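You operate a simulated robot arm through the tools that you are given. There is no shell and no other tool. Be economical: measure what you need, move in short steps, check, and stop when the job is done.

Carry out the task below with a simulated robot arm. There is one attempt and no reset: what you move stays moved.

Task
Free the rotator for moving: sleeve out, both slot bolts slackened.
Fine: chuck open, sleeve on the bench; black key, which goes back.

Only the result counts: the job must be done as asked and must still hold three seconds after the hand-in. Knocking over, shifting, dropping, spilling or breaking anything else fails it.

Robot
A 7-joint arm with a two-finger parallel gripper, fixed in place. Base frame: the origin is at the foot of the arm, x ahead of it, y to its left, z up. Units: mm, degrees, N and s.
Its first joint turns from -166.0 to 166.0 degrees. Payload 4.4 kg.
Tool frame: the origin (TCP) lies between the finger pads and is the grasp point; the fingertips stand 23 mm ahead of it; z points along the fingers, y is the line along which they close. The gripper opens to 94 mm. The fingers are 38 mm wide and 10 mm thick; the gripper's body (54 by 96 mm) begins 39 mm behind the TCP.
Orientation is that of the tool frame in the base frame, as [roll, pitch, yaw] about the fixed x, y, z axes, in that order (R = Rz(yaw) Ry(pitch) Rx(roll)). With the fingers straight down and closing along the base's y, the tool's x points along the base's -x, its y along +y and its z along -z.

Tools
- The arm moves only by the tool move_arm. Its argument "series" is a list of rows, each an object of numbers (a shift or turn left out is 0, a gripper value left out holds the last): "wx", "wy", "wz": the turn, a rotation vector about the base's x, y, z in units of 45 degrees (1.0 is 45 degrees); "dx", "dy", "dz": the shift along the base's x, y, z in units of 400 mm (1.0 is 400 mm); "claw": the finger opening in mm, from 0 to 94. In form: [{"wx": .., "wy": .., "wz": .., "dx": .., "dy": .., "dz": .., "claw": ..}, ...]. A call has 1 to 20 rows; each row is the pose to reach, as a shift and turn from the pose commanded when the call began. A call with a number of a shift or a turn outside -1 to 1 is refused whole. Each row takes 0.2 s and may step no farther than 50 mm and 8.6 degrees from the row before; otherwise, or with a gripper value out of range, the whole call is refused. A pose out of reach is approached as far as the arm can. The call stops where the force on the tool passes 40 N (or 10 N more than at its start, if that is more) or the arm is blocked; 0.2 s more then pass. The fingers move at their own pace (about 72 mm/s each) and stop on an object; they squeeze with about 39 N. The grip force told is the motor's: it shows also when the fingers shut on nothing. Time passes only in rows, and 0.2 s behind the last, so rows that repeat a pose let the fingers close. It gives the time, the measured TCP pose, the force on the tool (base axes), the opening and the grip force at its end, in the units of the frame above (readings bear some noise).
- Cameras (640 x 400 px; columns grow to the right, rows downward): "scene" is fixed at [45.4, -508.1, 1522.1]; the picture's right is [0.83, -0.56, 0.00], its down [-0.19, -0.29, -0.94] and it looks along [0.52, 0.78, -0.35] (base axes); focal length 359 px, centre (320, 200). "wrist" rides on the gripper at [-39, 0, -44] in the tool frame; the picture's right is [0.00, -1.00, 0.00], its down [0.97, 0.00, -0.24] and it looks along [0.24, 0.00, 0.97] (tool axes); focal length 218 px, centre (320, 200). There is no depth. A picture from a camera that has moved, and an enlarged one, comes with that camera's place and axes in the base frame and with its lens. The place of the scene camera against the robot may be out by one fixed shift of up to 12 mm in any direction.
- snapshot(camera): a new picture of that camera. It takes no simulated time.
- enlarge(camera, box): a new picture of the part [left, top, right, bottom] of that camera's present view, enlarged. It takes no simulated time.
- sign_off(): hands the job in; it is judged then, once.

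Go step by step. Nothing tells you positions but the pictures and the camera data: compare them with the known pose of the tool, close in by small moves and look again before you grip or let go. The budget is 120 turns and 84 pictures, counting those below and the enlarged ones. Unless the task says otherwise, let go and move clear before handing in, and close with one line.

The tools are called after "Emit:" as a command line: name --argument value ..., lists and objects as JSON in quotes. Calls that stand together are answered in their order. move_arm: Moves the arm, as the interface text tells. Its arguments: {"type":"object","properties":{"series":{"type":"array"}},"required":["series"]} The other tools are called the same way: snapshot (camera) takes a picture; enlarge (camera, box) takes an enlarged picture of a part of a camera's view; sign_off () hands the job in.

At the start:

```text
time: 0.0
tcp_pos: [625.2, 286.4, 1368.5]
tool_rot: [179.9, 0.0, 180.0]
wrist_force: [-0.4, -0.2, 0.0]
opening: 94.2
finger_force: 0.1
```

scene: 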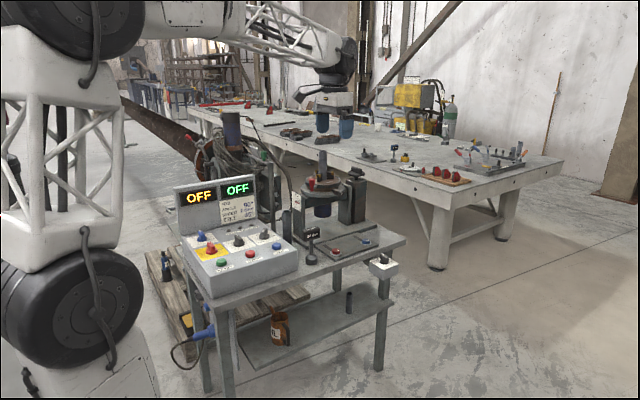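
wrist: 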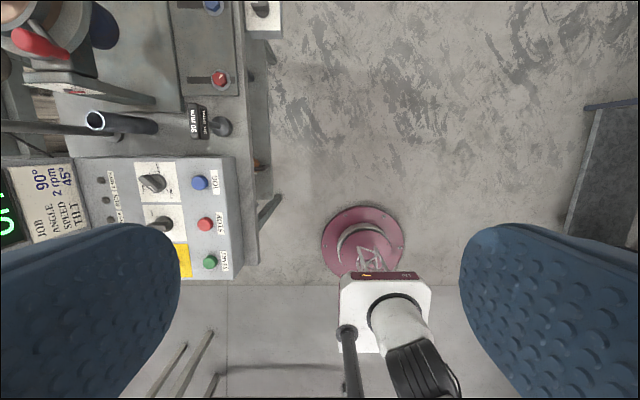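

I see a bench with a control box, a machine with a chuck, and keys or knobs around it. I'll look closer at the parts before moving.

Emit:
enlarge --camera "scene" --box '[160, 100, 410, 290]'

Emit:
enlarge --camera "scene" --box '[260, 150, 410, 280]'

Emit:
enlarge --camera "wrist" --box '[0, 0, 290, 280]'

```text
2.11 times, centred on (285, 195) of scene
camera zoom: at [45.4, -508.1, 1522.1], right [0.83, -0.56, 0.0], down [-0.19, -0.29, -0.94], along [0.52, 0.78, -0.35], focal length 755 px, centre (394, 210)
```

zoom: 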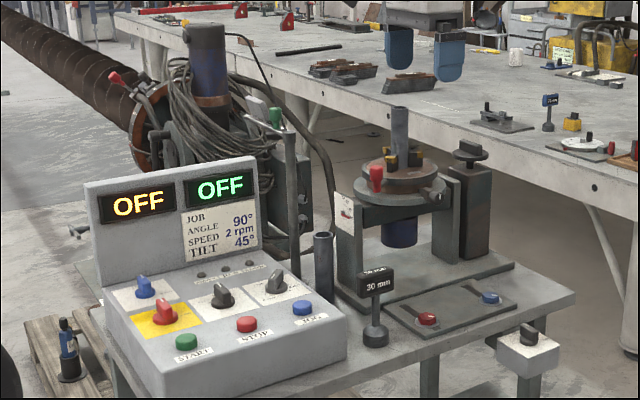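

```text
3.08 times, centred on (335, 215) of scene
camera zoom: at [45.4, -508.1, 1522.1], right [0.83, -0.56, 0.0], down [-0.19, -0.29, -0.94], along [0.52, 0.78, -0.35], focal length 1104 px, centre (274, 154)
```

zoom: 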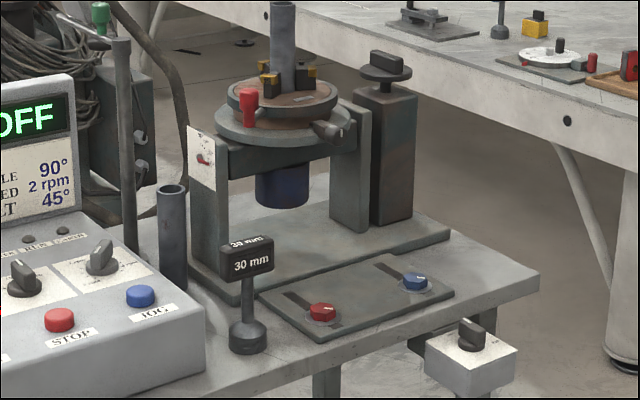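

```text
1.43 times, centred on (145, 140) of wrist
camera zoom: at [663.3, 286.7, 1412.8], right [0.0, -1.0, 0.0], down [-0.97, 0.0, 0.24], along [-0.24, 0.0, -0.97], focal length 312 px, centre (570, 286)
```

zoom: 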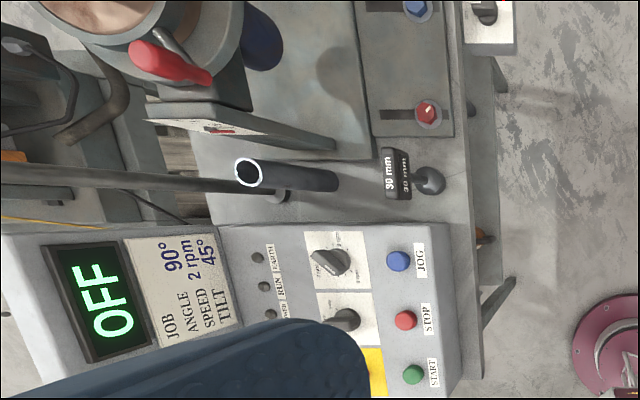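

The bench top works out to z≈775 or so. It carries the 30 mm key stand, the slot-bolt plate and the rotator, to the left of the current tool pose. I'll move over it, staying high, for a better view.

Emit:
move_arm --series '[{"dy": 0.11}, {"dy": 0.22}, {"dy": 0.33}, {"dy": 0.44}, {"dy": 0.55}, {"dy": 0.65}, {"dy": 0.65}]'

Emit:
snapshot --camera "wrist"

Emit:
snapshot --camera "scene"

```text
time: 1.6
tcp_pos: [622.6, 549.7, 1369.7]
tool_rot: [179.8, 0.1, -180.0]
wrist_force: [-0.2, -0.2, 0.4]
opening: 94.1
finger_force: 0.0
```

```text
78 pictures are left
camera wrist: at [660.0, 548.3, 1413.9], right [0.0, -1.0, 0.0], down [-0.97, 0.0, 0.24], along [-0.24, 0.0, -0.97], focal length 218 px, centre (320, 200)
```

wrist: 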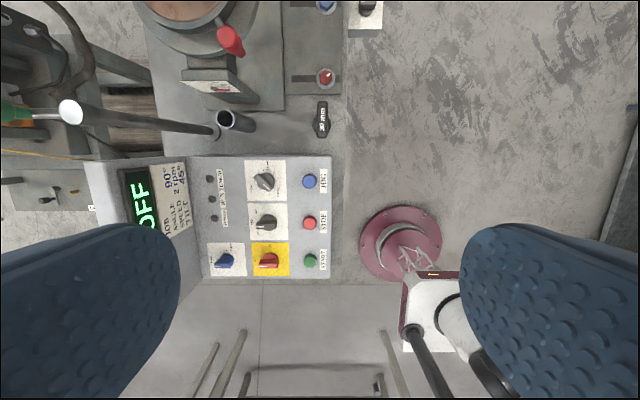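

```text
77 pictures are left
```

scene: 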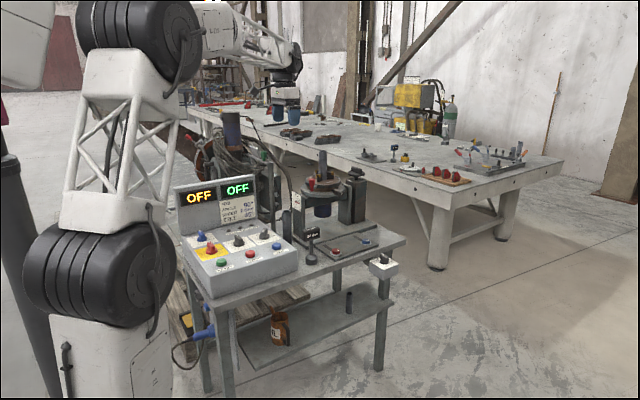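

The key head is near (715, 548, 909) and the rotator's red lever end near (800, 670, 1040). I'll move outward for a view from above the rotator.

Emit:
move_arm --series '[{"dx": 0.1, "dy": 0.05}, {"dx": 0.2, "dy": 0.1}, {"dx": 0.3, "dy": 0.15}, {"dx": 0.4, "dy": 0.2}, {"dx": 0.5, "dy": 0.25}, {"dx": 0.5, "dy": 0.25}]'

Emit:
snapshot --camera "wrist"

```text
time: 3.0
tcp_pos: [829.1, 644.4, 1368.5]
tool_rot: [-180.0, 0.2, 180.0]
wrist_force: [-0.4, -0.1, 0.8]
opening: 93.9
finger_force: 0.1
```

```text
76 pictures are left
camera wrist: at [866.0, 644.1, 1412.5], right [0.0, -1.0, 0.0], down [-0.97, 0.0, 0.24], along [-0.24, 0.0, -0.97], focal length 218 px, centre (320, 200)
```

wrist: 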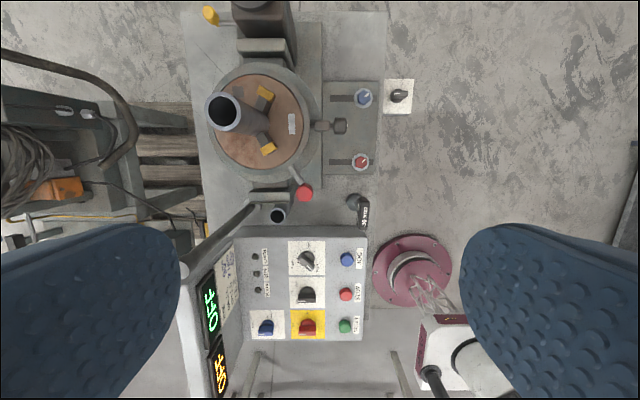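

It reaches. I'll enlarge the rotator and plate.

Emit:
enlarge --camera "wrist" --box '[180, 50, 420, 210]'

Emit:
enlarge --camera "wrist" --box '[310, 70, 420, 140]'

Emit:
enlarge --camera "wrist" --box '[180, 180, 420, 350]'

```text
2.50 times, centred on (300, 130) of wrist
camera zoom: at [866.0, 644.1, 1412.5], right [0.0, -1.0, 0.0], down [-0.97, 0.0, 0.24], along [-0.24, 0.0, -0.97], focal length 546 px, centre (370, 375)
```

zoom: 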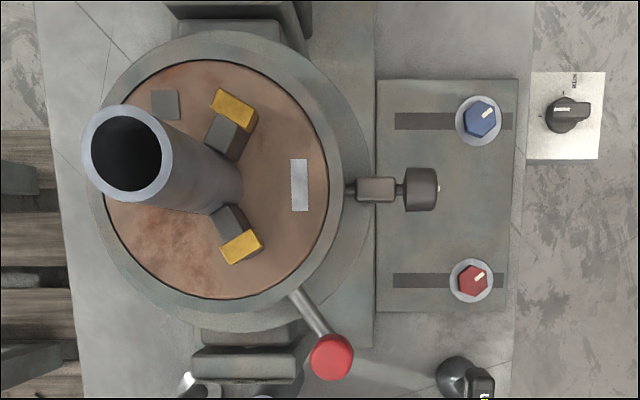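

```text
5.71 times, centred on (365, 105) of wrist
camera zoom: at [866.0, 644.1, 1412.5], right [0.0, -1.0, 0.0], down [-0.97, 0.0, 0.24], along [-0.24, 0.0, -0.97], focal length 1247 px, centre (63, 743)
```

zoom: 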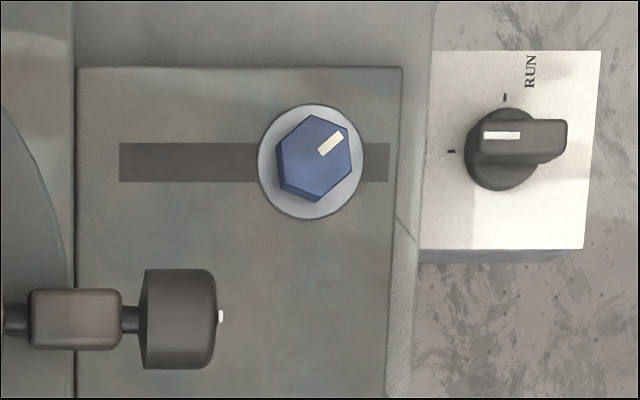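

```text
2.35 times, centred on (300, 265) of wrist
camera zoom: at [866.0, 644.1, 1412.5], right [0.0, -1.0, 0.0], down [-0.97, 0.0, 0.24], along [-0.24, 0.0, -0.97], focal length 514 px, centre (367, 47)
```

zoom: 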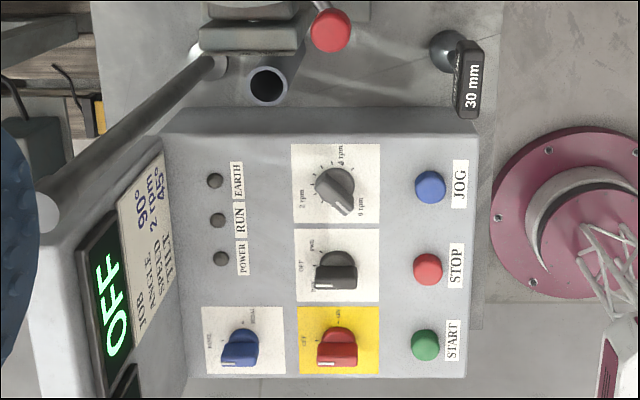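

I see the chuck with jaws holding the sleeve and a red lever, a plate with red and blue hex bolts in slots, and the black 30 mm key standing by the panel. I'll go lower on the near side for details.

Emit:
move_arm --series '[{"dy": -0.1, "dz": -0.06}, {"dy": -0.2, "dz": -0.12}, {"dy": -0.3, "dz": -0.2}, {"dy": -0.35, "dz": -0.3}, {"dy": -0.35, "dz": -0.4}, {"dy": -0.35, "dz": -0.5}, {"dy": -0.35, "dz": -0.5}]'

Emit:
snapshot --camera "wrist"

Emit:
snapshot --camera "scene"

```text
refused: row 3 steps farther than a row can; nothing moved
```

```text
72 pictures are left
camera wrist: at [866.0, 644.1, 1412.5], right [0.0, -1.0, 0.0], down [-0.97, 0.0, 0.24], along [-0.24, 0.0, -0.97], focal length 218 px, centre (320, 200)
```

wrist: 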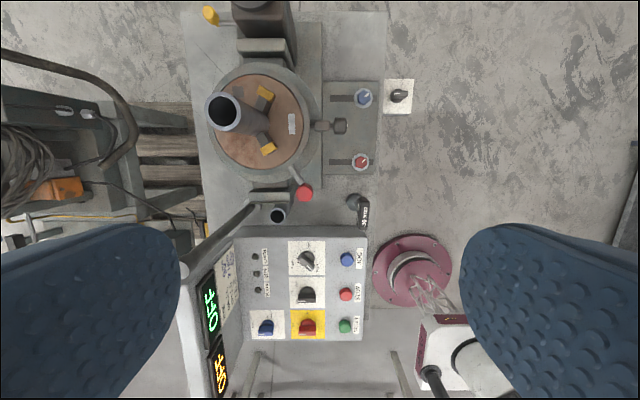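

```text
71 pictures are left
```

scene: 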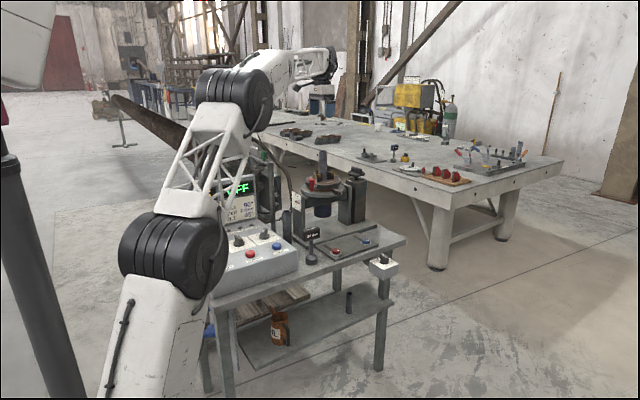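

One row stepped too far and the call was refused. I'll use smaller steps.

Emit:
move_arm --series '[{"dy": -0.1, "dz": -0.06}, {"dy": -0.2, "dz": -0.12}, {"dy": -0.28, "dz": -0.2}, {"dy": -0.35, "dz": -0.28}, {"dy": -0.35, "dz": -0.39}, {"dy": -0.35, "dz": -0.5}, {"dy": -0.35, "dz": -0.5}]'

Emit:
snapshot --camera "wrist"

```text
time: 4.6
tcp_pos: [826.7, 504.9, 1167.6]
tool_rot: [180.0, 0.1, 180.0]
wrist_force: [0.5, 0.1, 0.0]
opening: 93.9
finger_force: 0.1
```

```text
70 pictures are left
camera wrist: at [864.1, 505.1, 1211.7], right [0.0, -1.0, 0.0], down [-0.97, 0.0, 0.24], along [-0.24, 0.0, -0.97], focal length 218 px, centre (320, 200)
```

wrist: 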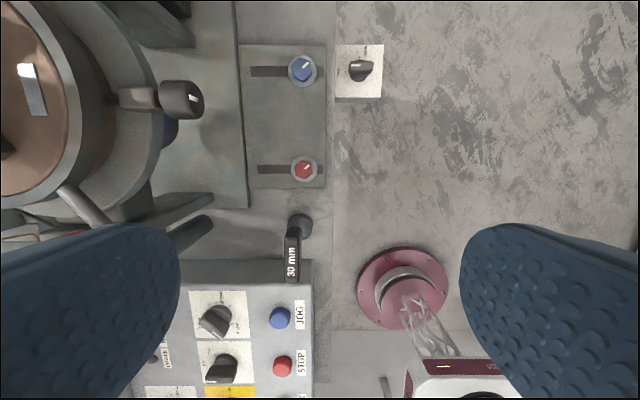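

Red bolt ≈ (824, 534, 816) and blue bolt ≈ (987, 535, 815). I'll inspect the key, bolts and chuck knob in detail.

Emit:
enlarge --camera "wrist" --box '[240, 140, 340, 290]'

Emit:
enlarge --camera "wrist" --box '[100, 30, 400, 200]'

Emit:
enlarge --camera "scene" --box '[285, 145, 385, 270]'

```text
2.67 times, centred on (290, 215) of wrist
camera zoom: at [864.1, 505.1, 1211.7], right [0.0, -1.0, 0.0], down [-0.97, 0.0, 0.24], along [-0.24, 0.0, -0.97], focal length 582 px, centre (400, 160)
```

zoom: 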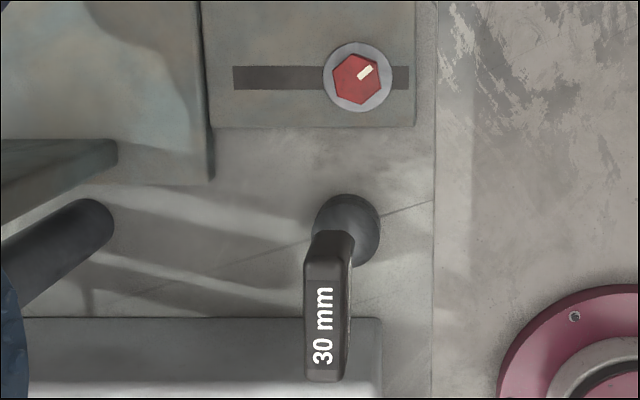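

```text
2.13 times, centred on (250, 115) of wrist
camera zoom: at [864.1, 505.1, 1211.7], right [0.0, -1.0, 0.0], down [-0.97, 0.0, 0.24], along [-0.24, 0.0, -0.97], focal length 466 px, centre (469, 381)
```

zoom: 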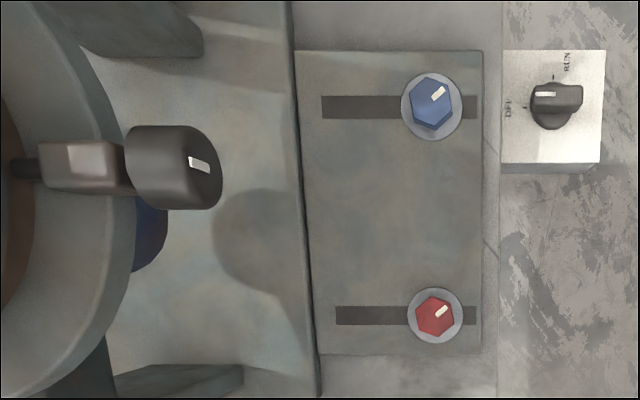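

```text
3.20 times, centred on (335, 208) of scene
camera zoom: at [45.4, -508.1, 1522.1], right [0.83, -0.56, 0.0], down [-0.19, -0.29, -0.94], along [0.52, 0.78, -0.35], focal length 1148 px, centre (272, 176)
```

zoom: 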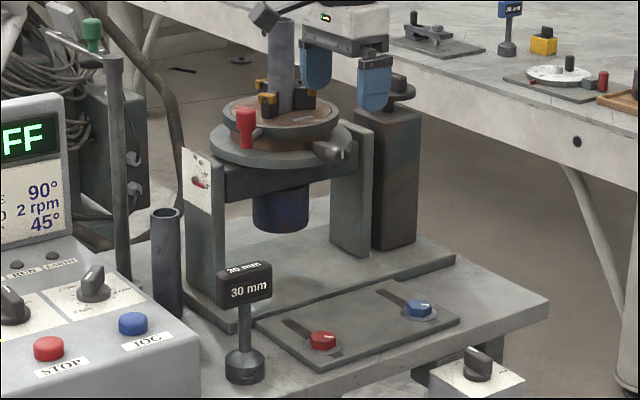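

The key has a bar-shaped head along x, with the socket at its foot. Next I need to understand how the chuck opens.

Emit:
enlarge --camera "scene" --box '[290, 145, 380, 205]'

Emit:
move_arm --series '[{"dx": 0.1}, {"dx": 0.2, "dy": 0.05}, {"dx": 0.2, "dy": 0.12}]'

Emit:
snapshot --camera "wrist"

```text
6.67 times, centred on (335, 175) of scene
camera zoom: at [45.4, -508.1, 1522.1], right [0.83, -0.56, 0.0], down [-0.19, -0.29, -0.94], along [0.52, 0.78, -0.35], focal length 2392 px, centre (220, 367)
```

zoom: 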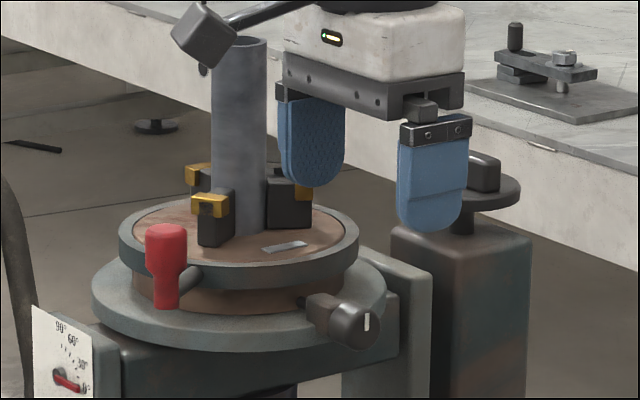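

```text
time: 5.4
tcp_pos: [906.1, 555.6, 1166.4]
tool_rot: [179.9, 0.1, -180.0]
wrist_force: [0.3, -0.4, 1.4]
opening: 94.0
finger_force: 0.1
```

```text
65 pictures are left
camera wrist: at [943.8, 554.1, 1210.7], right [0.0, -1.0, 0.0], down [-0.97, 0.0, 0.24], along [-0.24, 0.0, -0.97], focal length 218 px, centre (320, 200)
```

wrist: 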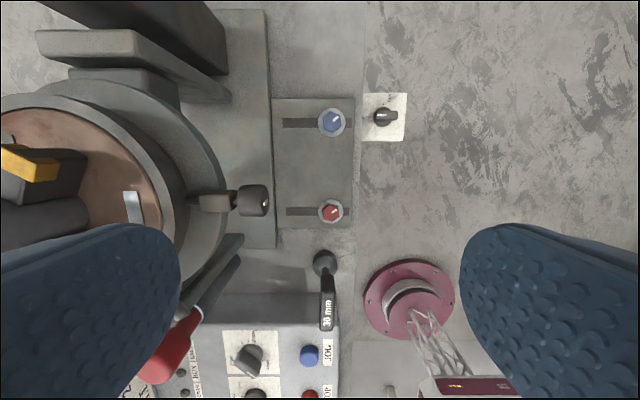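

The sleeve top is around z≈1150, so I'll rise before looking at the chuck from above.

Emit:
move_arm --series '[{"dz": 0.11}, {"dz": 0.22}, {"dz": 0.32}, {"dy": 0.12, "dz": 0.32}, {"dy": 0.24, "dz": 0.32}, {"dy": 0.36, "dz": 0.32}, {"dy": 0.45, "dz": 0.32}, {"dy": 0.45, "dz": 0.32}]'

Emit:
snapshot --camera "wrist"

Emit:
enlarge --camera "wrist" --box '[200, 60, 480, 240]'

```text
time: 7.2
tcp_pos: [902.8, 734.1, 1294.4]
tool_rot: [179.9, 0.1, -180.0]
wrist_force: [0.7, 0.6, 0.1]
opening: 93.8
finger_force: 0.0
```

```text
64 pictures are left
camera wrist: at [941.2, 734.1, 1338.1], right [0.0, -1.0, 0.0], down [-0.97, 0.0, 0.24], along [-0.24, 0.0, -0.97], focal length 218 px, centre (320, 200)
```

wrist: 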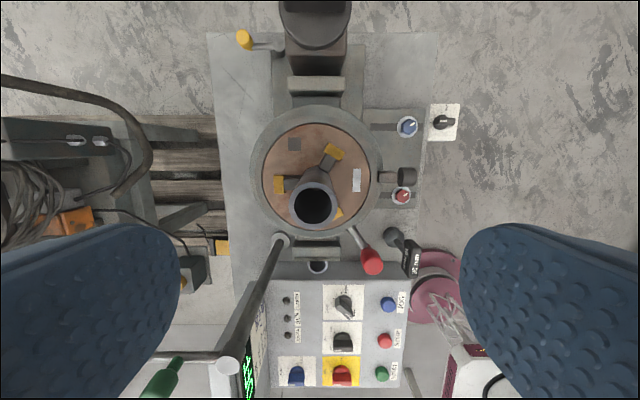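

```text
2.22 times, centred on (340, 150) of wrist
camera zoom: at [941.2, 734.1, 1338.1], right [0.0, -1.0, 0.0], down [-0.97, 0.0, 0.24], along [-0.24, 0.0, -0.97], focal length 485 px, centre (276, 311)
```

zoom: 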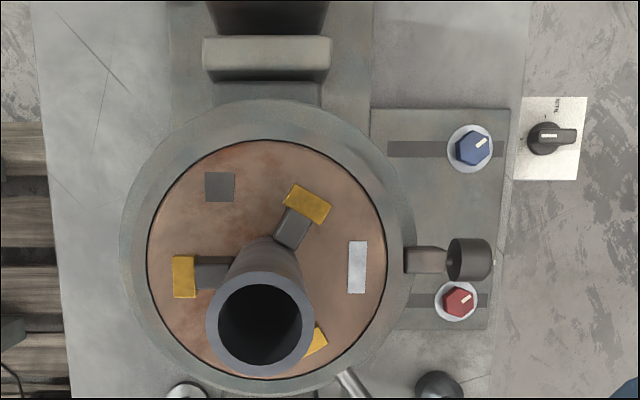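

The sleeve is vertical at about (900, 740), with its top at z≈1180 and the chuck face at about 1055. I'll take an oblique look at the lever and knob from the −y side.

Emit:
move_arm --series '[{"dy": -0.11}, {"dy": -0.22}, {"dy": -0.33, "wx": 0.18}, {"dy": -0.44, "wx": 0.36}, {"dy": -0.55, "dz": -0.05, "wx": 0.54}, {"dy": -0.63, "dz": -0.12, "wx": 0.72}, {"dx": -0.05, "dy": -0.63, "dz": -0.2, "wx": 0.9}, {"dx": -0.1, "dy": -0.63, "dz": -0.3, "wx": 1.0}, {"dx": -0.1, "dy": -0.63, "dz": -0.3, "wx": 1.0}]'

Emit:
snapshot --camera "wrist"

Emit:
enlarge --camera "wrist" --box '[200, 60, 460, 240]'

```text
time: 9.2
tcp_pos: [866.9, 485.0, 1173.9]
tool_rot: [134.9, 0.2, 179.9]
wrist_force: [-0.8, -0.1, -0.1]
opening: 93.8
finger_force: 0.0
```

```text
62 pictures are left
camera wrist: at [904.0, 453.4, 1205.1], right [0.0, -0.71, -0.71], down [-0.97, -0.17, 0.17], along [-0.24, 0.69, -0.69], focal length 218 px, centre (320, 200)
```

wrist: 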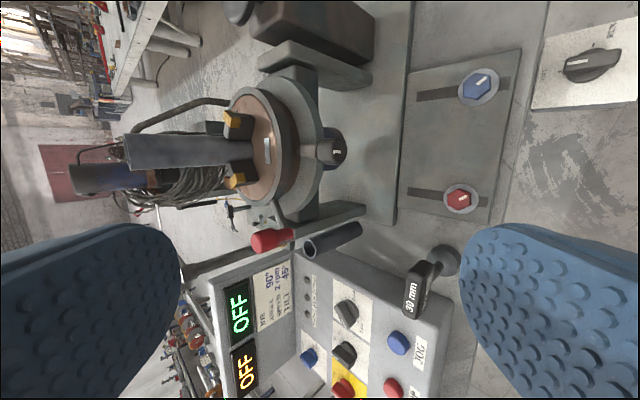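

```text
2.22 times, centred on (330, 150) of wrist
camera zoom: at [904.0, 453.4, 1205.1], right [0.0, -0.71, -0.71], down [-0.97, -0.17, 0.17], along [-0.24, 0.69, -0.69], focal length 485 px, centre (298, 311)
```

zoom: 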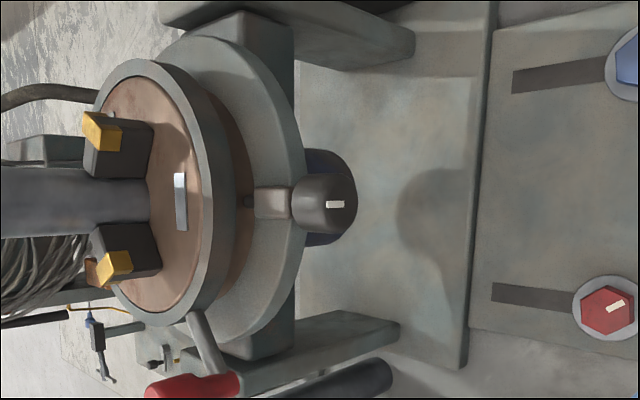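

The knob looks like a spindle lock pin, and the red lever on the upper chuck ring (handle top ≈ (798, 667, 1090)) should open the jaws. I'll right the tool and go above the lever.

Emit:
move_arm --series '[{"wx": -0.18, "dz": 0.04}, {"wx": -0.36, "dz": 0.08}, {"wx": -0.54, "dz": 0.12}, {"wx": -0.72, "dz": 0.15}, {"wx": -0.9, "dz": 0.15}, {"wx": -1.0, "dz": 0.15}, {"wx": -1.0, "dx": -0.08, "dy": 0.08, "dz": 0.15}, {"wx": -1.0, "dx": -0.15, "dy": 0.18, "dz": 0.15}, {"wx": -1.0, "dx": -0.168, "dy": 0.29, "dz": 0.15}, {"wx": -1.0, "dx": -0.168, "dy": 0.36, "dz": 0.15}, {"wx": -1.0, "dx": -0.168, "dy": 0.36, "dz": 0.15, "claw": 60}]'

Emit:
move_arm --series '[{"wz": 0.18}, {"wz": 0.36}, {"wz": 0.54}, {"wz": 0.72}, {"wz": 0.79}, {"wz": 0.79}]'

Emit:
snapshot --camera "wrist"

```text
time: 11.6
tcp_pos: [799.1, 628.3, 1235.0]
tool_rot: [180.0, 0.1, -180.0]
wrist_force: [0.1, 0.8, 0.5]
opening: 59.8
finger_force: 0.1
```

```text
time: 13.0
tcp_pos: [799.0, 626.9, 1237.2]
tool_rot: [179.9, 0.0, -144.4]
wrist_force: [-0.2, -0.3, -0.3]
opening: 60.0
finger_force: 0.0
```

```text
60 pictures are left
camera wrist: at [829.2, 649.6, 1280.7], right [0.58, -0.81, 0.0], down [-0.79, -0.57, 0.24], along [-0.19, -0.14, -0.97], focal length 218 px, centre (320, 200)
```

wrist: 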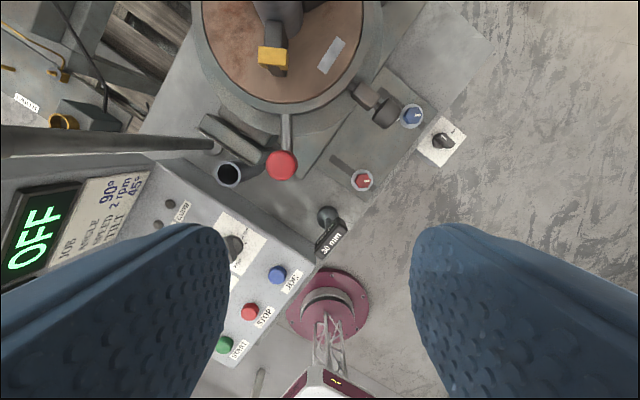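

The red handle is confirmed at (800, 668). I'll hover just above it and check.

Emit:
move_arm --series '[{"dy": 0.104, "dx": 0.003}, {"dy": 0.104, "dx": 0.003, "dz": -0.11}, {"dy": 0.104, "dx": 0.003, "dz": -0.22}, {"dy": 0.104, "dx": 0.003, "dz": -0.27}, {"dy": 0.104, "dx": 0.003, "dz": -0.27}]'

Emit:
snapshot --camera "wrist"

Emit:
enlarge --camera "scene" --box '[280, 135, 380, 205]'

```text
time: 14.2
tcp_pos: [801.1, 671.2, 1129.9]
tool_rot: [179.8, 0.1, -144.5]
wrist_force: [0.3, -0.4, -0.2]
opening: 60.1
finger_force: 0.1
```

```text
59 pictures are left
camera wrist: at [830.8, 692.8, 1173.9], right [0.58, -0.81, 0.0], down [-0.79, -0.56, 0.24], along [-0.19, -0.14, -0.97], focal length 218 px, centre (320, 200)
```

wrist: 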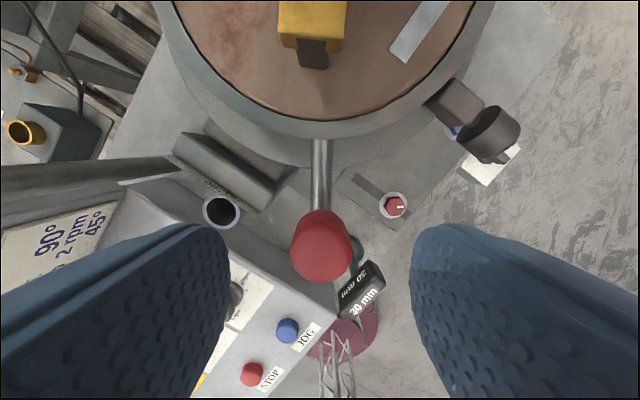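

```text
5.71 times, centred on (330, 170) of scene
camera zoom: at [45.4, -508.1, 1522.1], right [0.83, -0.56, 0.0], down [-0.19, -0.29, -0.94], along [0.52, 0.78, -0.35], focal length 2050 px, centre (263, 371)
```

zoom: 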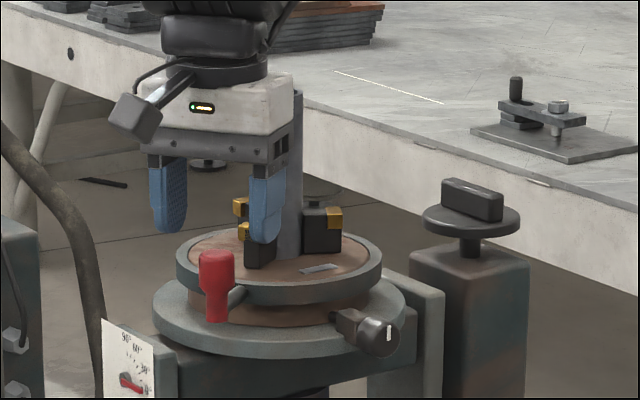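

The handle is well centred between the fingers. I'll descend and grip it.

Emit:
move_arm --series '[{"dz": -0.06}, {"dz": -0.113}, {"dz": -0.113}, {"dz": -0.113, "claw": 15}, {"dz": -0.113, "claw": 15}, {"dz": -0.113, "claw": 15}]'

Emit:
snapshot --camera "wrist"

```text
time: 15.6
tcp_pos: [800.8, 669.3, 1084.5]
tool_rot: [179.9, 0.1, -144.6]
wrist_force: [-5.5, 3.3, -1.6]
opening: 25.2
finger_force: 45.2
```

```text
57 pictures are left
camera wrist: at [831.6, 690.9, 1128.7], right [0.58, -0.81, 0.0], down [-0.79, -0.56, 0.24], along [-0.2, -0.14, -0.97], focal length 218 px, centre (320, 200)
```

wrist: 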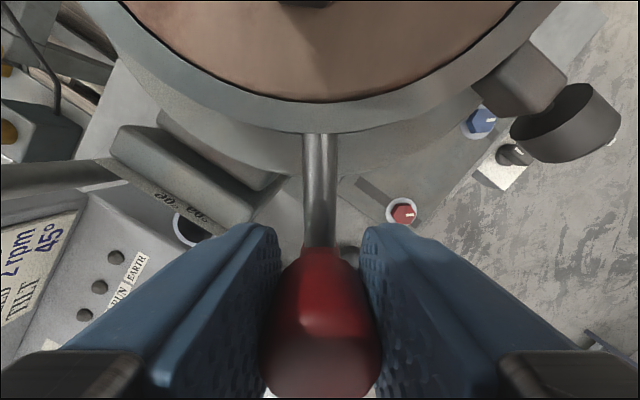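

The handle is gripped (25 mm). I'll try a small counter-clockwise swing about the chuck axis and watch the force.

Emit:
move_arm --series '[{"dx": 0.0079, "dy": -0.0107, "wz": 0.0555}, {"dx": 0.0162, "dy": -0.021, "wz": 0.111}, {"dx": 0.0162, "dy": -0.021, "wz": 0.111}]'

```text
time: 16.4
tcp_pos: [805.3, 660.7, 1083.7]
tool_rot: [180.0, 0.0, -139.4]
wrist_force: [-11.8, 19.2, -8.3]
opening: 25.3
finger_force: 45.2
```

Emit:
enlarge --camera "wrist" --box '[100, 0, 640, 400]'

```text
1.00 times, centred on (370, 200) of wrist
camera zoom: at [834.6, 685.7, 1127.9], right [0.65, -0.76, 0.0], down [-0.74, -0.63, 0.24], along [-0.18, -0.16, -0.97], focal length 218 px, centre (270, 200)
```

zoom: 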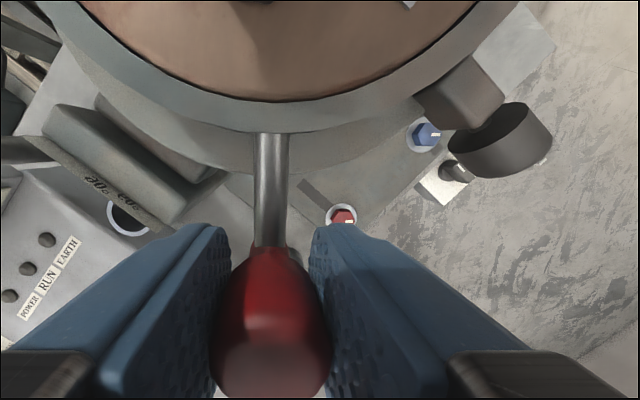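

The lever follows with friction. I'll continue counter-clockwise.

Emit:
move_arm --series '[{"dx": 0.0188, "dy": -0.02, "wz": 0.111}, {"dx": 0.039, "dy": -0.038, "wz": 0.222}, {"dx": 0.0605, "dy": -0.0543, "wz": 0.333}, {"dx": 0.0605, "dy": -0.0543, "wz": 0.333}]'

Emit:
enlarge --camera "scene" --box '[280, 135, 380, 205]'

```text
time: 16.7
tcp_pos: [805.8, 659.7, 1083.5]
tool_rot: [179.8, 0.0, -137.0]
wrist_force: [-14.3, 20.9, -2.3]
opening: 25.2
finger_force: 44.7
stopped in row 1: the force on the tool passed its limit (the readings are from after the stop); the commanded pose is now the measured one
```

```text
5.71 times, centred on (330, 170) of scene
camera zoom: at [45.4, -508.1, 1522.1], right [0.83, -0.56, 0.0], down [-0.19, -0.29, -0.94], along [0.52, 0.78, -0.35], focal length 2050 px, centre (263, 371)
```

zoom: 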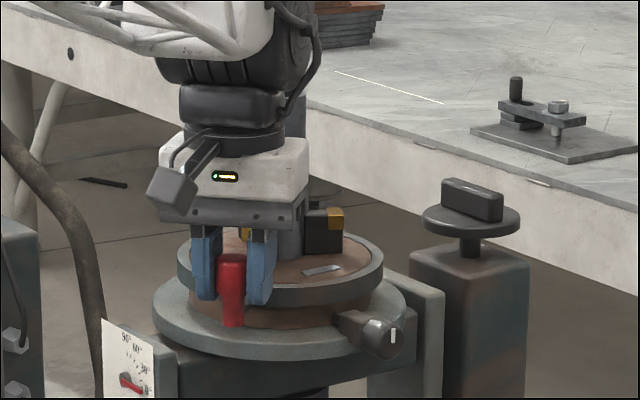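

It stops after about 5°, so the clamp seems tight in that direction. I'll try clockwise instead.

Emit:
move_arm --series '[{"dx": -0.0165, "dy": 0.0213, "wz": -0.169}, {"dx": -0.0313, "dy": 0.044, "wz": -0.28}, {"dx": -0.044, "dy": 0.0678, "wz": -0.391}, {"dx": -0.0545, "dy": 0.0925, "wz": -0.502}, {"dx": -0.0545, "dy": 0.0925, "wz": -0.502}]'

Emit:
enlarge --camera "scene" --box '[280, 135, 380, 205]'

```text
time: 17.9
tcp_pos: [786.5, 693.9, 1084.0]
tool_rot: [179.8, 0.0, -159.7]
wrist_force: [15.9, 3.5, 4.5]
opening: 25.1
finger_force: 45.1
```

```text
5.71 times, centred on (330, 170) of scene
camera zoom: at [45.4, -508.1, 1522.1], right [0.83, -0.56, 0.0], down [-0.19, -0.29, -0.94], along [0.52, 0.78, -0.35], focal length 2050 px, centre (263, 371)
```

zoom: 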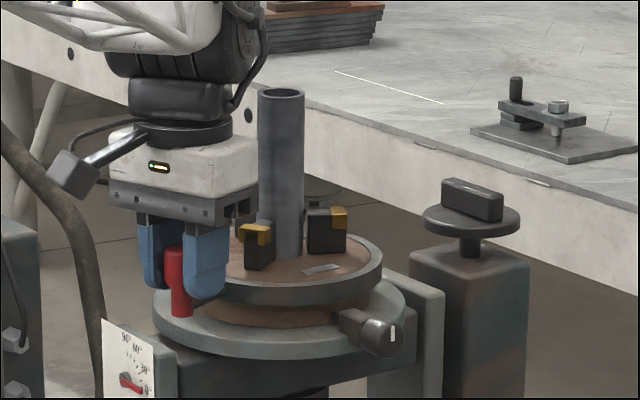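

Clockwise works and the jaws are backing off. I'll continue the swing with a slightly smaller radius.

Emit:
move_arm --series '[{"dx": -0.0035, "dy": 0.0298, "wz": -0.122}, {"dx": -0.0093, "dy": 0.0555, "wz": -0.233}, {"dx": -0.0125, "dy": 0.0818, "wz": -0.344}, {"dx": -0.0138, "dy": 0.1083, "wz": -0.456}, {"dx": -0.0138, "dy": 0.1083, "wz": -0.456}]'

Emit:
enlarge --camera "scene" --box '[280, 135, 380, 205]'

```text
time: 19.1
tcp_pos: [781.5, 738.5, 1083.4]
tool_rot: [179.7, 0.0, 179.8]
wrist_force: [-34.6, -0.4, 18.9]
opening: 25.4
finger_force: 44.7
```

```text
5.71 times, centred on (330, 170) of scene
camera zoom: at [45.4, -508.1, 1522.1], right [0.83, -0.56, 0.0], down [-0.19, -0.29, -0.94], along [0.52, 0.78, -0.35], focal length 2050 px, centre (263, 371)
```

zoom: 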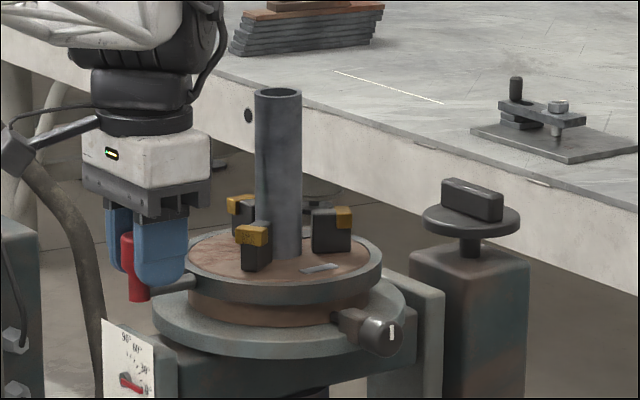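

The jaws are clearly open now. I'll relieve the radial force and swing a bit farther to see whether there is an end stop.

Emit:
move_arm --series '[{"dx": -0.009}, {"dx": -0.0065, "dy": 0.027, "wz": -0.111}, {"dx": -0.003, "dy": 0.0535, "wz": -0.222}, {"dx": 0.0025, "dy": 0.08, "wz": -0.333}, {"dx": 0.0025, "dy": 0.08, "wz": -0.333}]'

Emit:
enlarge --camera "scene" --box '[280, 135, 380, 205]'

```text
time: 20.1
tcp_pos: [784.2, 759.7, 1082.6]
tool_rot: [-179.8, -0.1, 167.3]
wrist_force: [-8.9, -23.5, 7.5]
opening: 25.6
finger_force: 45.4
stopped in row 4: the force on the tool passed its limit (the readings are from after the stop); the commanded pose is now the measured one
```

```text
5.71 times, centred on (330, 170) of scene
camera zoom: at [45.4, -508.1, 1522.1], right [0.83, -0.56, 0.0], down [-0.19, -0.29, -0.94], along [0.52, 0.78, -0.35], focal length 2050 px, centre (263, 371)
```

zoom: 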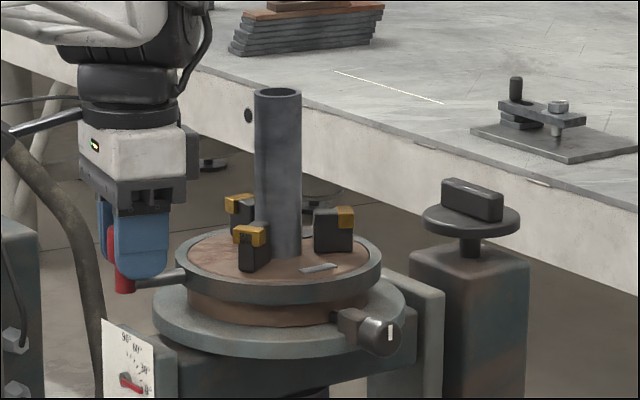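

The lever has reached its end stop and the chuck is fully open. I'll release and rise.

Emit:
move_arm --series '[{"claw": 45}, {"claw": 45}, {"dz": 0.1, "claw": 45}, {"dz": 0.2}, {"dz": 0.3}, {"dz": 0.42}, {"dz": 0.53}, {"dz": 0.53}]'

Emit:
snapshot --camera "wrist"

```text
time: 21.9
tcp_pos: [783.9, 758.5, 1293.7]
tool_rot: [-179.8, -0.2, 167.4]
wrist_force: [-0.8, 0.0, -0.1]
opening: 45.0
finger_force: 0.1
```

```text
51 pictures are left
camera wrist: at [821.3, 749.1, 1338.1], right [-0.22, -0.98, 0.0], down [-0.95, 0.21, 0.24], along [-0.24, 0.05, -0.97], focal length 218 px, centre (320, 200)
```

wrist: 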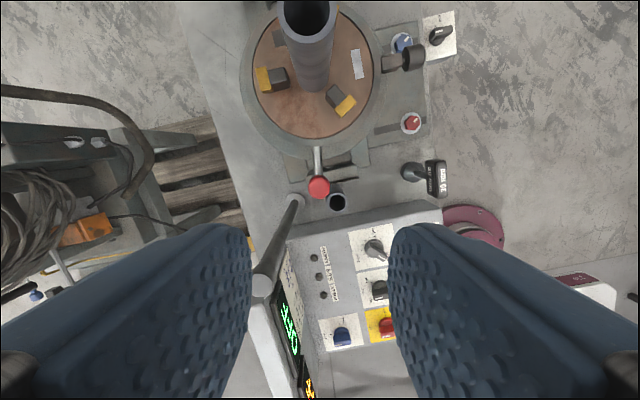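

The chuck is open and the sleeve stands upright. I'll check the free bench area between tube, key and plate for parking the sleeve.

Emit:
enlarge --camera "wrist" --box '[270, 90, 470, 230]'

```text
2.86 times, centred on (370, 160) of wrist
camera zoom: at [821.3, 749.1, 1338.1], right [-0.22, -0.98, 0.0], down [-0.95, 0.21, 0.24], along [-0.24, 0.05, -0.97], focal length 624 px, centre (177, 314)
```

zoom: 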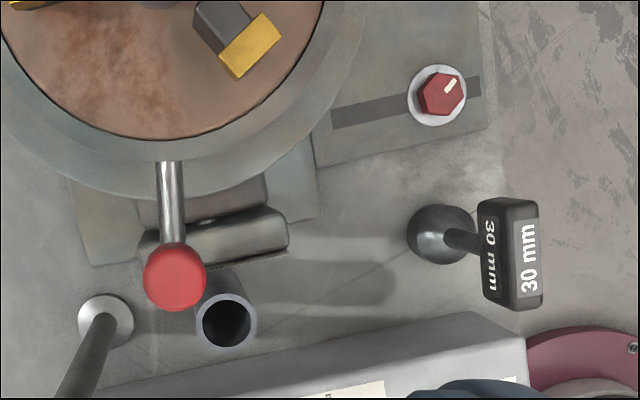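

I'll park the sleeve at about (707, 630). Now I'll move above the sleeve and descend around it.

Emit:
move_arm --series '[{"dx": 0.1, "dy": -0.015, "wz": 0.1, "claw": 66}, {"dx": 0.2, "dy": -0.035, "wz": 0.2}, {"dx": 0.29, "dy": -0.049, "wz": 0.282}, {"dx": 0.29, "dy": -0.049, "wz": 0.282, "dz": -0.05}, {"dx": 0.29, "dy": -0.049, "wz": 0.282, "dz": -0.15}, {"dx": 0.29, "dy": -0.049, "wz": 0.282, "dz": -0.2}, {"dx": 0.29, "dy": -0.049, "wz": 0.282, "dz": -0.2}]'

Emit:
snapshot --camera "wrist"

```text
time: 23.5
tcp_pos: [901.4, 741.3, 1215.3]
tool_rot: [-179.9, -0.1, -179.8]
wrist_force: [0.2, 0.0, 0.2]
opening: 65.9
finger_force: 0.0
```

```text
49 pictures are left
camera wrist: at [938.8, 740.4, 1260.1], right [0.0, -1.0, 0.0], down [-0.97, 0.0, 0.24], along [-0.24, 0.0, -0.97], focal length 218 px, centre (320, 200)
```

wrist: 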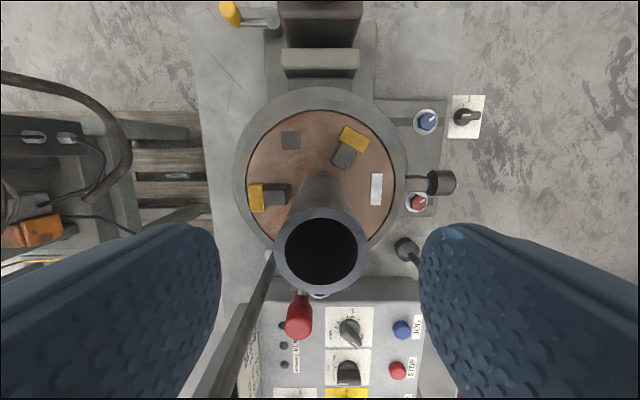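

It's centred. I'll descend and grip the sleeve.

Emit:
move_arm --series '[{"dz": -0.1}, {"dz": -0.187}, {"dz": -0.187}, {"dz": -0.187, "claw": 25}, {"dz": -0.187, "claw": 25}, {"dz": -0.187, "claw": 25}]'

```text
time: 24.3
tcp_pos: [901.8, 741.1, 1146.7]
tool_rot: [179.8, 0.3, -179.8]
wrist_force: [-1.4, -3.1, 5.9]
opening: 35.7
finger_force: 8.3
stopped in row 4: the force on the tool passed its limit (the readings are from after the stop); the commanded pose is now the measured one
```

Contact with the sleeve stopped the move. I'll finish closing here.

Emit:
move_arm --series '[{"claw": 25}, {"claw": 25}]'

Emit:
enlarge --camera "scene" --box '[280, 135, 380, 205]'

```text
time: 24.9
tcp_pos: [902.8, 743.0, 1145.8]
tool_rot: [179.8, 0.3, -179.9]
wrist_force: [-1.1, -5.6, 10.2]
opening: 35.4
finger_force: 39.4
```

```text
5.71 times, centred on (330, 170) of scene
camera zoom: at [45.4, -508.1, 1522.1], right [0.83, -0.56, 0.0], down [-0.19, -0.29, -0.94], along [0.52, 0.78, -0.35], focal length 2050 px, centre (263, 371)
```

zoom: 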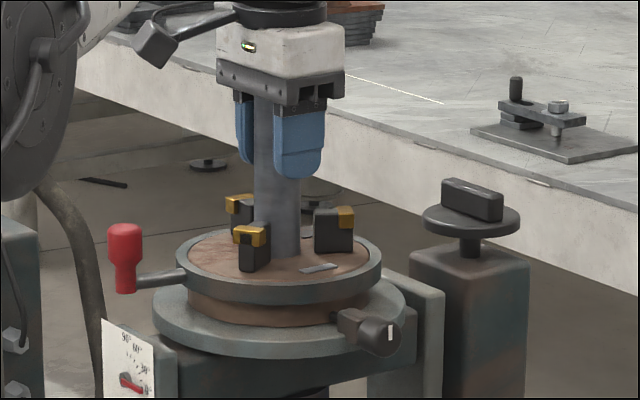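

Gripped at 35 mm. I'll lift straight up in steps.

Emit:
move_arm --series '[{"dz": 0.02}, {"dz": 0.05}, {"dz": 0.1}, {"dz": 0.16}, {"dz": 0.23}, {"dz": 0.31}, {"dz": 0.39}, {"dz": 0.42}, {"dz": 0.42}]'

Emit:
snapshot --camera "scene"

Emit:
enlarge --camera "scene" --box '[270, 110, 390, 205]'

```text
time: 26.9
tcp_pos: [902.5, 740.9, 1312.6]
tool_rot: [179.9, 0.3, -179.9]
wrist_force: [0.5, 0.4, -4.7]
opening: 35.5
finger_force: 38.8
```

```text
47 pictures are left
```

scene: 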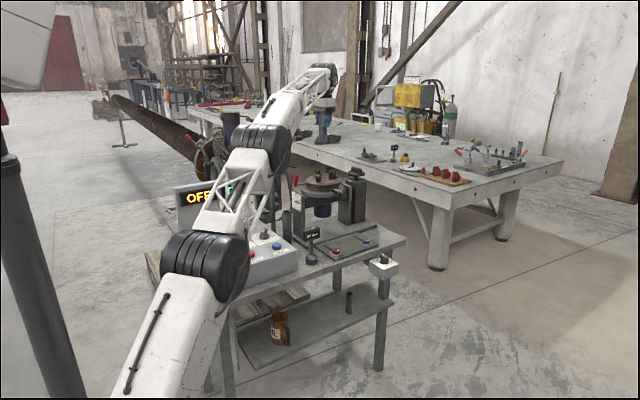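

```text
4.21 times, centred on (330, 158) of scene
camera zoom: at [45.4, -508.1, 1522.1], right [0.83, -0.56, 0.0], down [-0.19, -0.29, -0.94], along [0.52, 0.78, -0.35], focal length 1511 px, centre (278, 379)
```

zoom: 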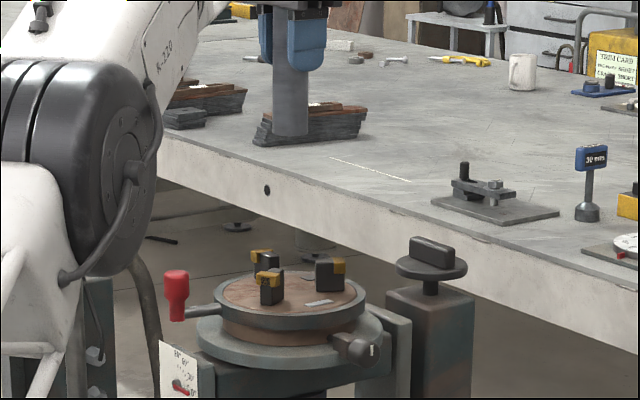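

The sleeve is out, and its bottom is about 90 mm below the TCP. I'll carry it over to (707, 630) and lower it partway.

Emit:
move_arm --series '[{"dx": -0.1, "dy": -0.056}, {"dx": -0.2, "dy": -0.112}, {"dx": -0.3, "dy": -0.168}, {"dx": -0.4, "dy": -0.224}, {"dx": -0.487, "dy": -0.278}, {"dx": -0.487, "dy": -0.278, "dz": -0.11}, {"dx": -0.487, "dy": -0.278, "dz": -0.22}, {"dx": -0.487, "dy": -0.278, "dz": -0.33}, {"dx": -0.487, "dy": -0.278, "dz": -0.44}, {"dx": -0.487, "dy": -0.278, "dz": -0.55}, {"dx": -0.487, "dy": -0.278, "dz": -0.66}, {"dx": -0.487, "dy": -0.278, "dz": -0.77}, {"dx": -0.487, "dy": -0.278, "dz": -0.86}, {"dx": -0.487, "dy": -0.278, "dz": -0.86}]'

Emit:
snapshot --camera "wrist"

Emit:
enlarge --camera "scene" --box '[240, 170, 400, 280]'

```text
time: 29.9
tcp_pos: [708.3, 630.3, 970.6]
tool_rot: [179.9, 0.3, -180.0]
wrist_force: [1.2, 0.5, -3.7]
opening: 35.8
finger_force: 38.9
```

```text
45 pictures are left
camera wrist: at [744.8, 630.1, 1015.0], right [0.0, -1.0, 0.0], down [-0.97, 0.0, 0.24], along [-0.24, 0.0, -0.97], focal length 218 px, centre (320, 200)
```

wrist: 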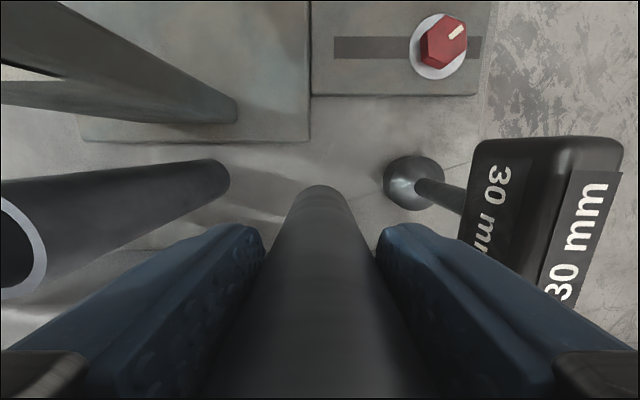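

```text
3.64 times, centred on (320, 225) of scene
camera zoom: at [45.4, -508.1, 1522.1], right [0.83, -0.56, 0.0], down [-0.19, -0.29, -0.94], along [0.52, 0.78, -0.35], focal length 1305 px, centre (320, 109)
```

zoom: 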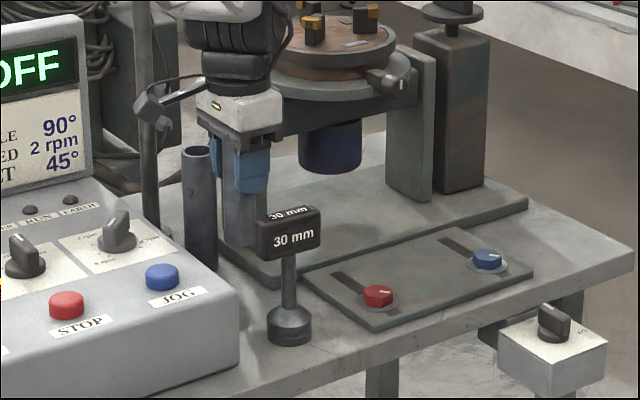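

There's clearance all round. I'll lower slowly until the sleeve contacts the bench.

Emit:
move_arm --series '[{"dz": -0.1}, {"dz": -0.18}, {"dz": -0.21}, {"dz": -0.225}, {"dz": -0.232}, {"dz": -0.232}]'

```text
time: 31.0
tcp_pos: [709.8, 633.7, 885.5]
tool_rot: [179.5, 0.5, -180.0]
wrist_force: [-0.7, -0.9, 7.2]
opening: 35.6
finger_force: 38.7
stopped in row 5: the force on the tool passed its limit (the readings are from after the stop); the commanded pose is now the measured one
```

Emit:
snapshot --camera "wrist"

Emit:
enlarge --camera "scene" --box '[260, 190, 360, 270]'

```text
43 pictures are left
camera wrist: at [747.4, 631.8, 930.6], right [0.0, -1.0, -0.01], down [-0.97, 0.0, 0.23], along [-0.23, 0.01, -0.97], focal length 218 px, centre (320, 200)
```

wrist: 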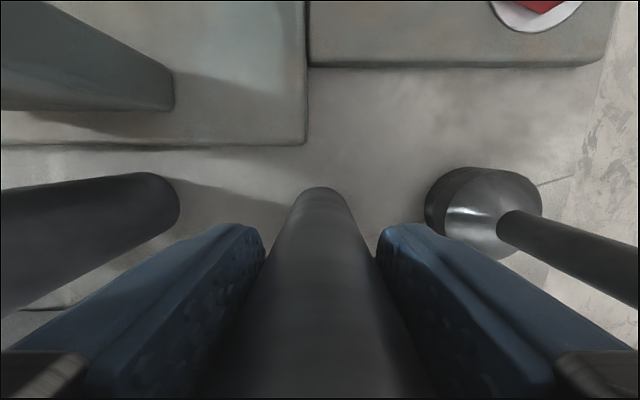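

```text
5.00 times, centred on (310, 230) of scene
camera zoom: at [45.4, -508.1, 1522.1], right [0.83, -0.56, 0.0], down [-0.19, -0.29, -0.94], along [0.52, 0.78, -0.35], focal length 1794 px, centre (370, 50)
```

zoom: 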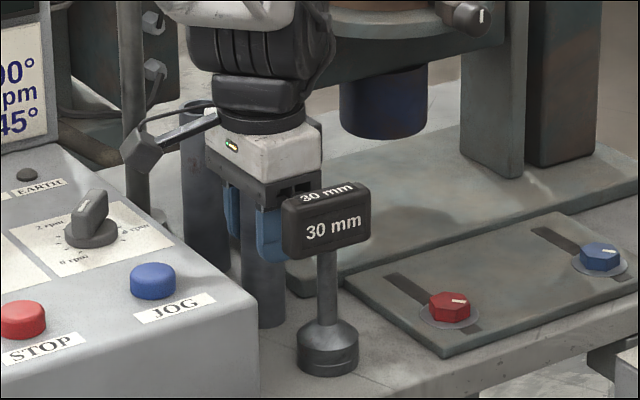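

The sleeve stands on the bench, clear of everything. I'll release it and rise.

Emit:
move_arm --series '[{"claw": 45}, {"claw": 56}, {"claw": 56}, {"dz": 0.05}, {"dz": 0.12}, {"dz": 0.23}, {"dz": 0.34}, {"dz": 0.45}, {"dz": 0.45}]'

Emit:
snapshot --camera "wrist"

```text
time: 33.0
tcp_pos: [710.8, 634.3, 1064.6]
tool_rot: [179.6, 0.5, -180.0]
wrist_force: [0.4, -0.7, 0.6]
opening: 56.2
finger_force: 0.1
```

```text
41 pictures are left
camera wrist: at [748.5, 632.7, 1108.7], right [0.0, -1.0, -0.01], down [-0.97, 0.0, 0.23], along [-0.23, 0.01, -0.97], focal length 218 px, centre (320, 200)
```

wrist: 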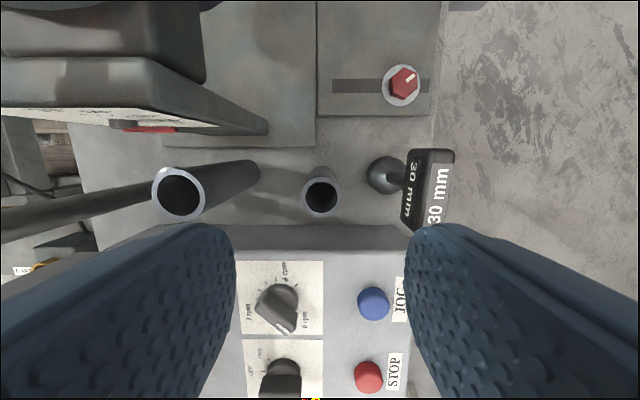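

The sleeve stands free. The key axis is ≈ (716, 546), with its head top ≈ 945. I'll move above the key.

Emit:
move_arm --series '[{"dx": 0.0155, "dy": -0.11, "wx": -0.009, "wy": 0.011}, {"dx": 0.0155, "dy": -0.219, "wx": -0.009, "wy": 0.011}, {"dx": 0.0155, "dy": -0.219, "dz": -0.1, "wx": -0.009, "wy": 0.011}, {"dx": 0.0155, "dy": -0.219, "dz": -0.16, "wx": -0.009, "wy": 0.011}, {"dx": 0.0155, "dy": -0.219, "dz": -0.16, "wx": -0.009, "wy": 0.011}]'

Emit:
snapshot --camera "wrist"

```text
time: 34.2
tcp_pos: [716.7, 546.5, 1003.2]
tool_rot: [180.0, 0.0, -179.9]
wrist_force: [0.0, 1.2, 0.5]
opening: 55.8
finger_force: 0.1
```

```text
40 pictures are left
camera wrist: at [753.7, 545.7, 1046.9], right [0.0, -1.0, 0.0], down [-0.97, 0.0, 0.24], along [-0.24, 0.0, -0.97], focal length 218 px, centre (320, 200)
```

wrist: 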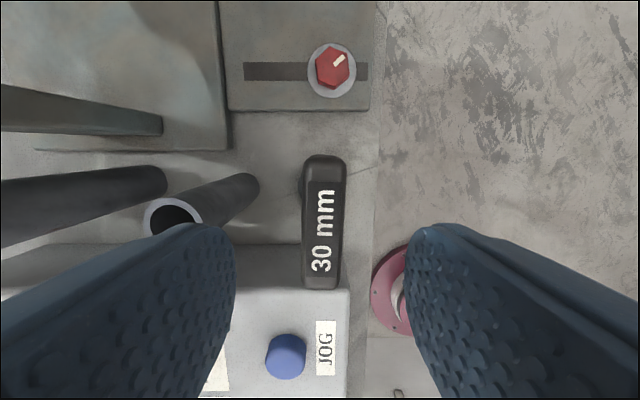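

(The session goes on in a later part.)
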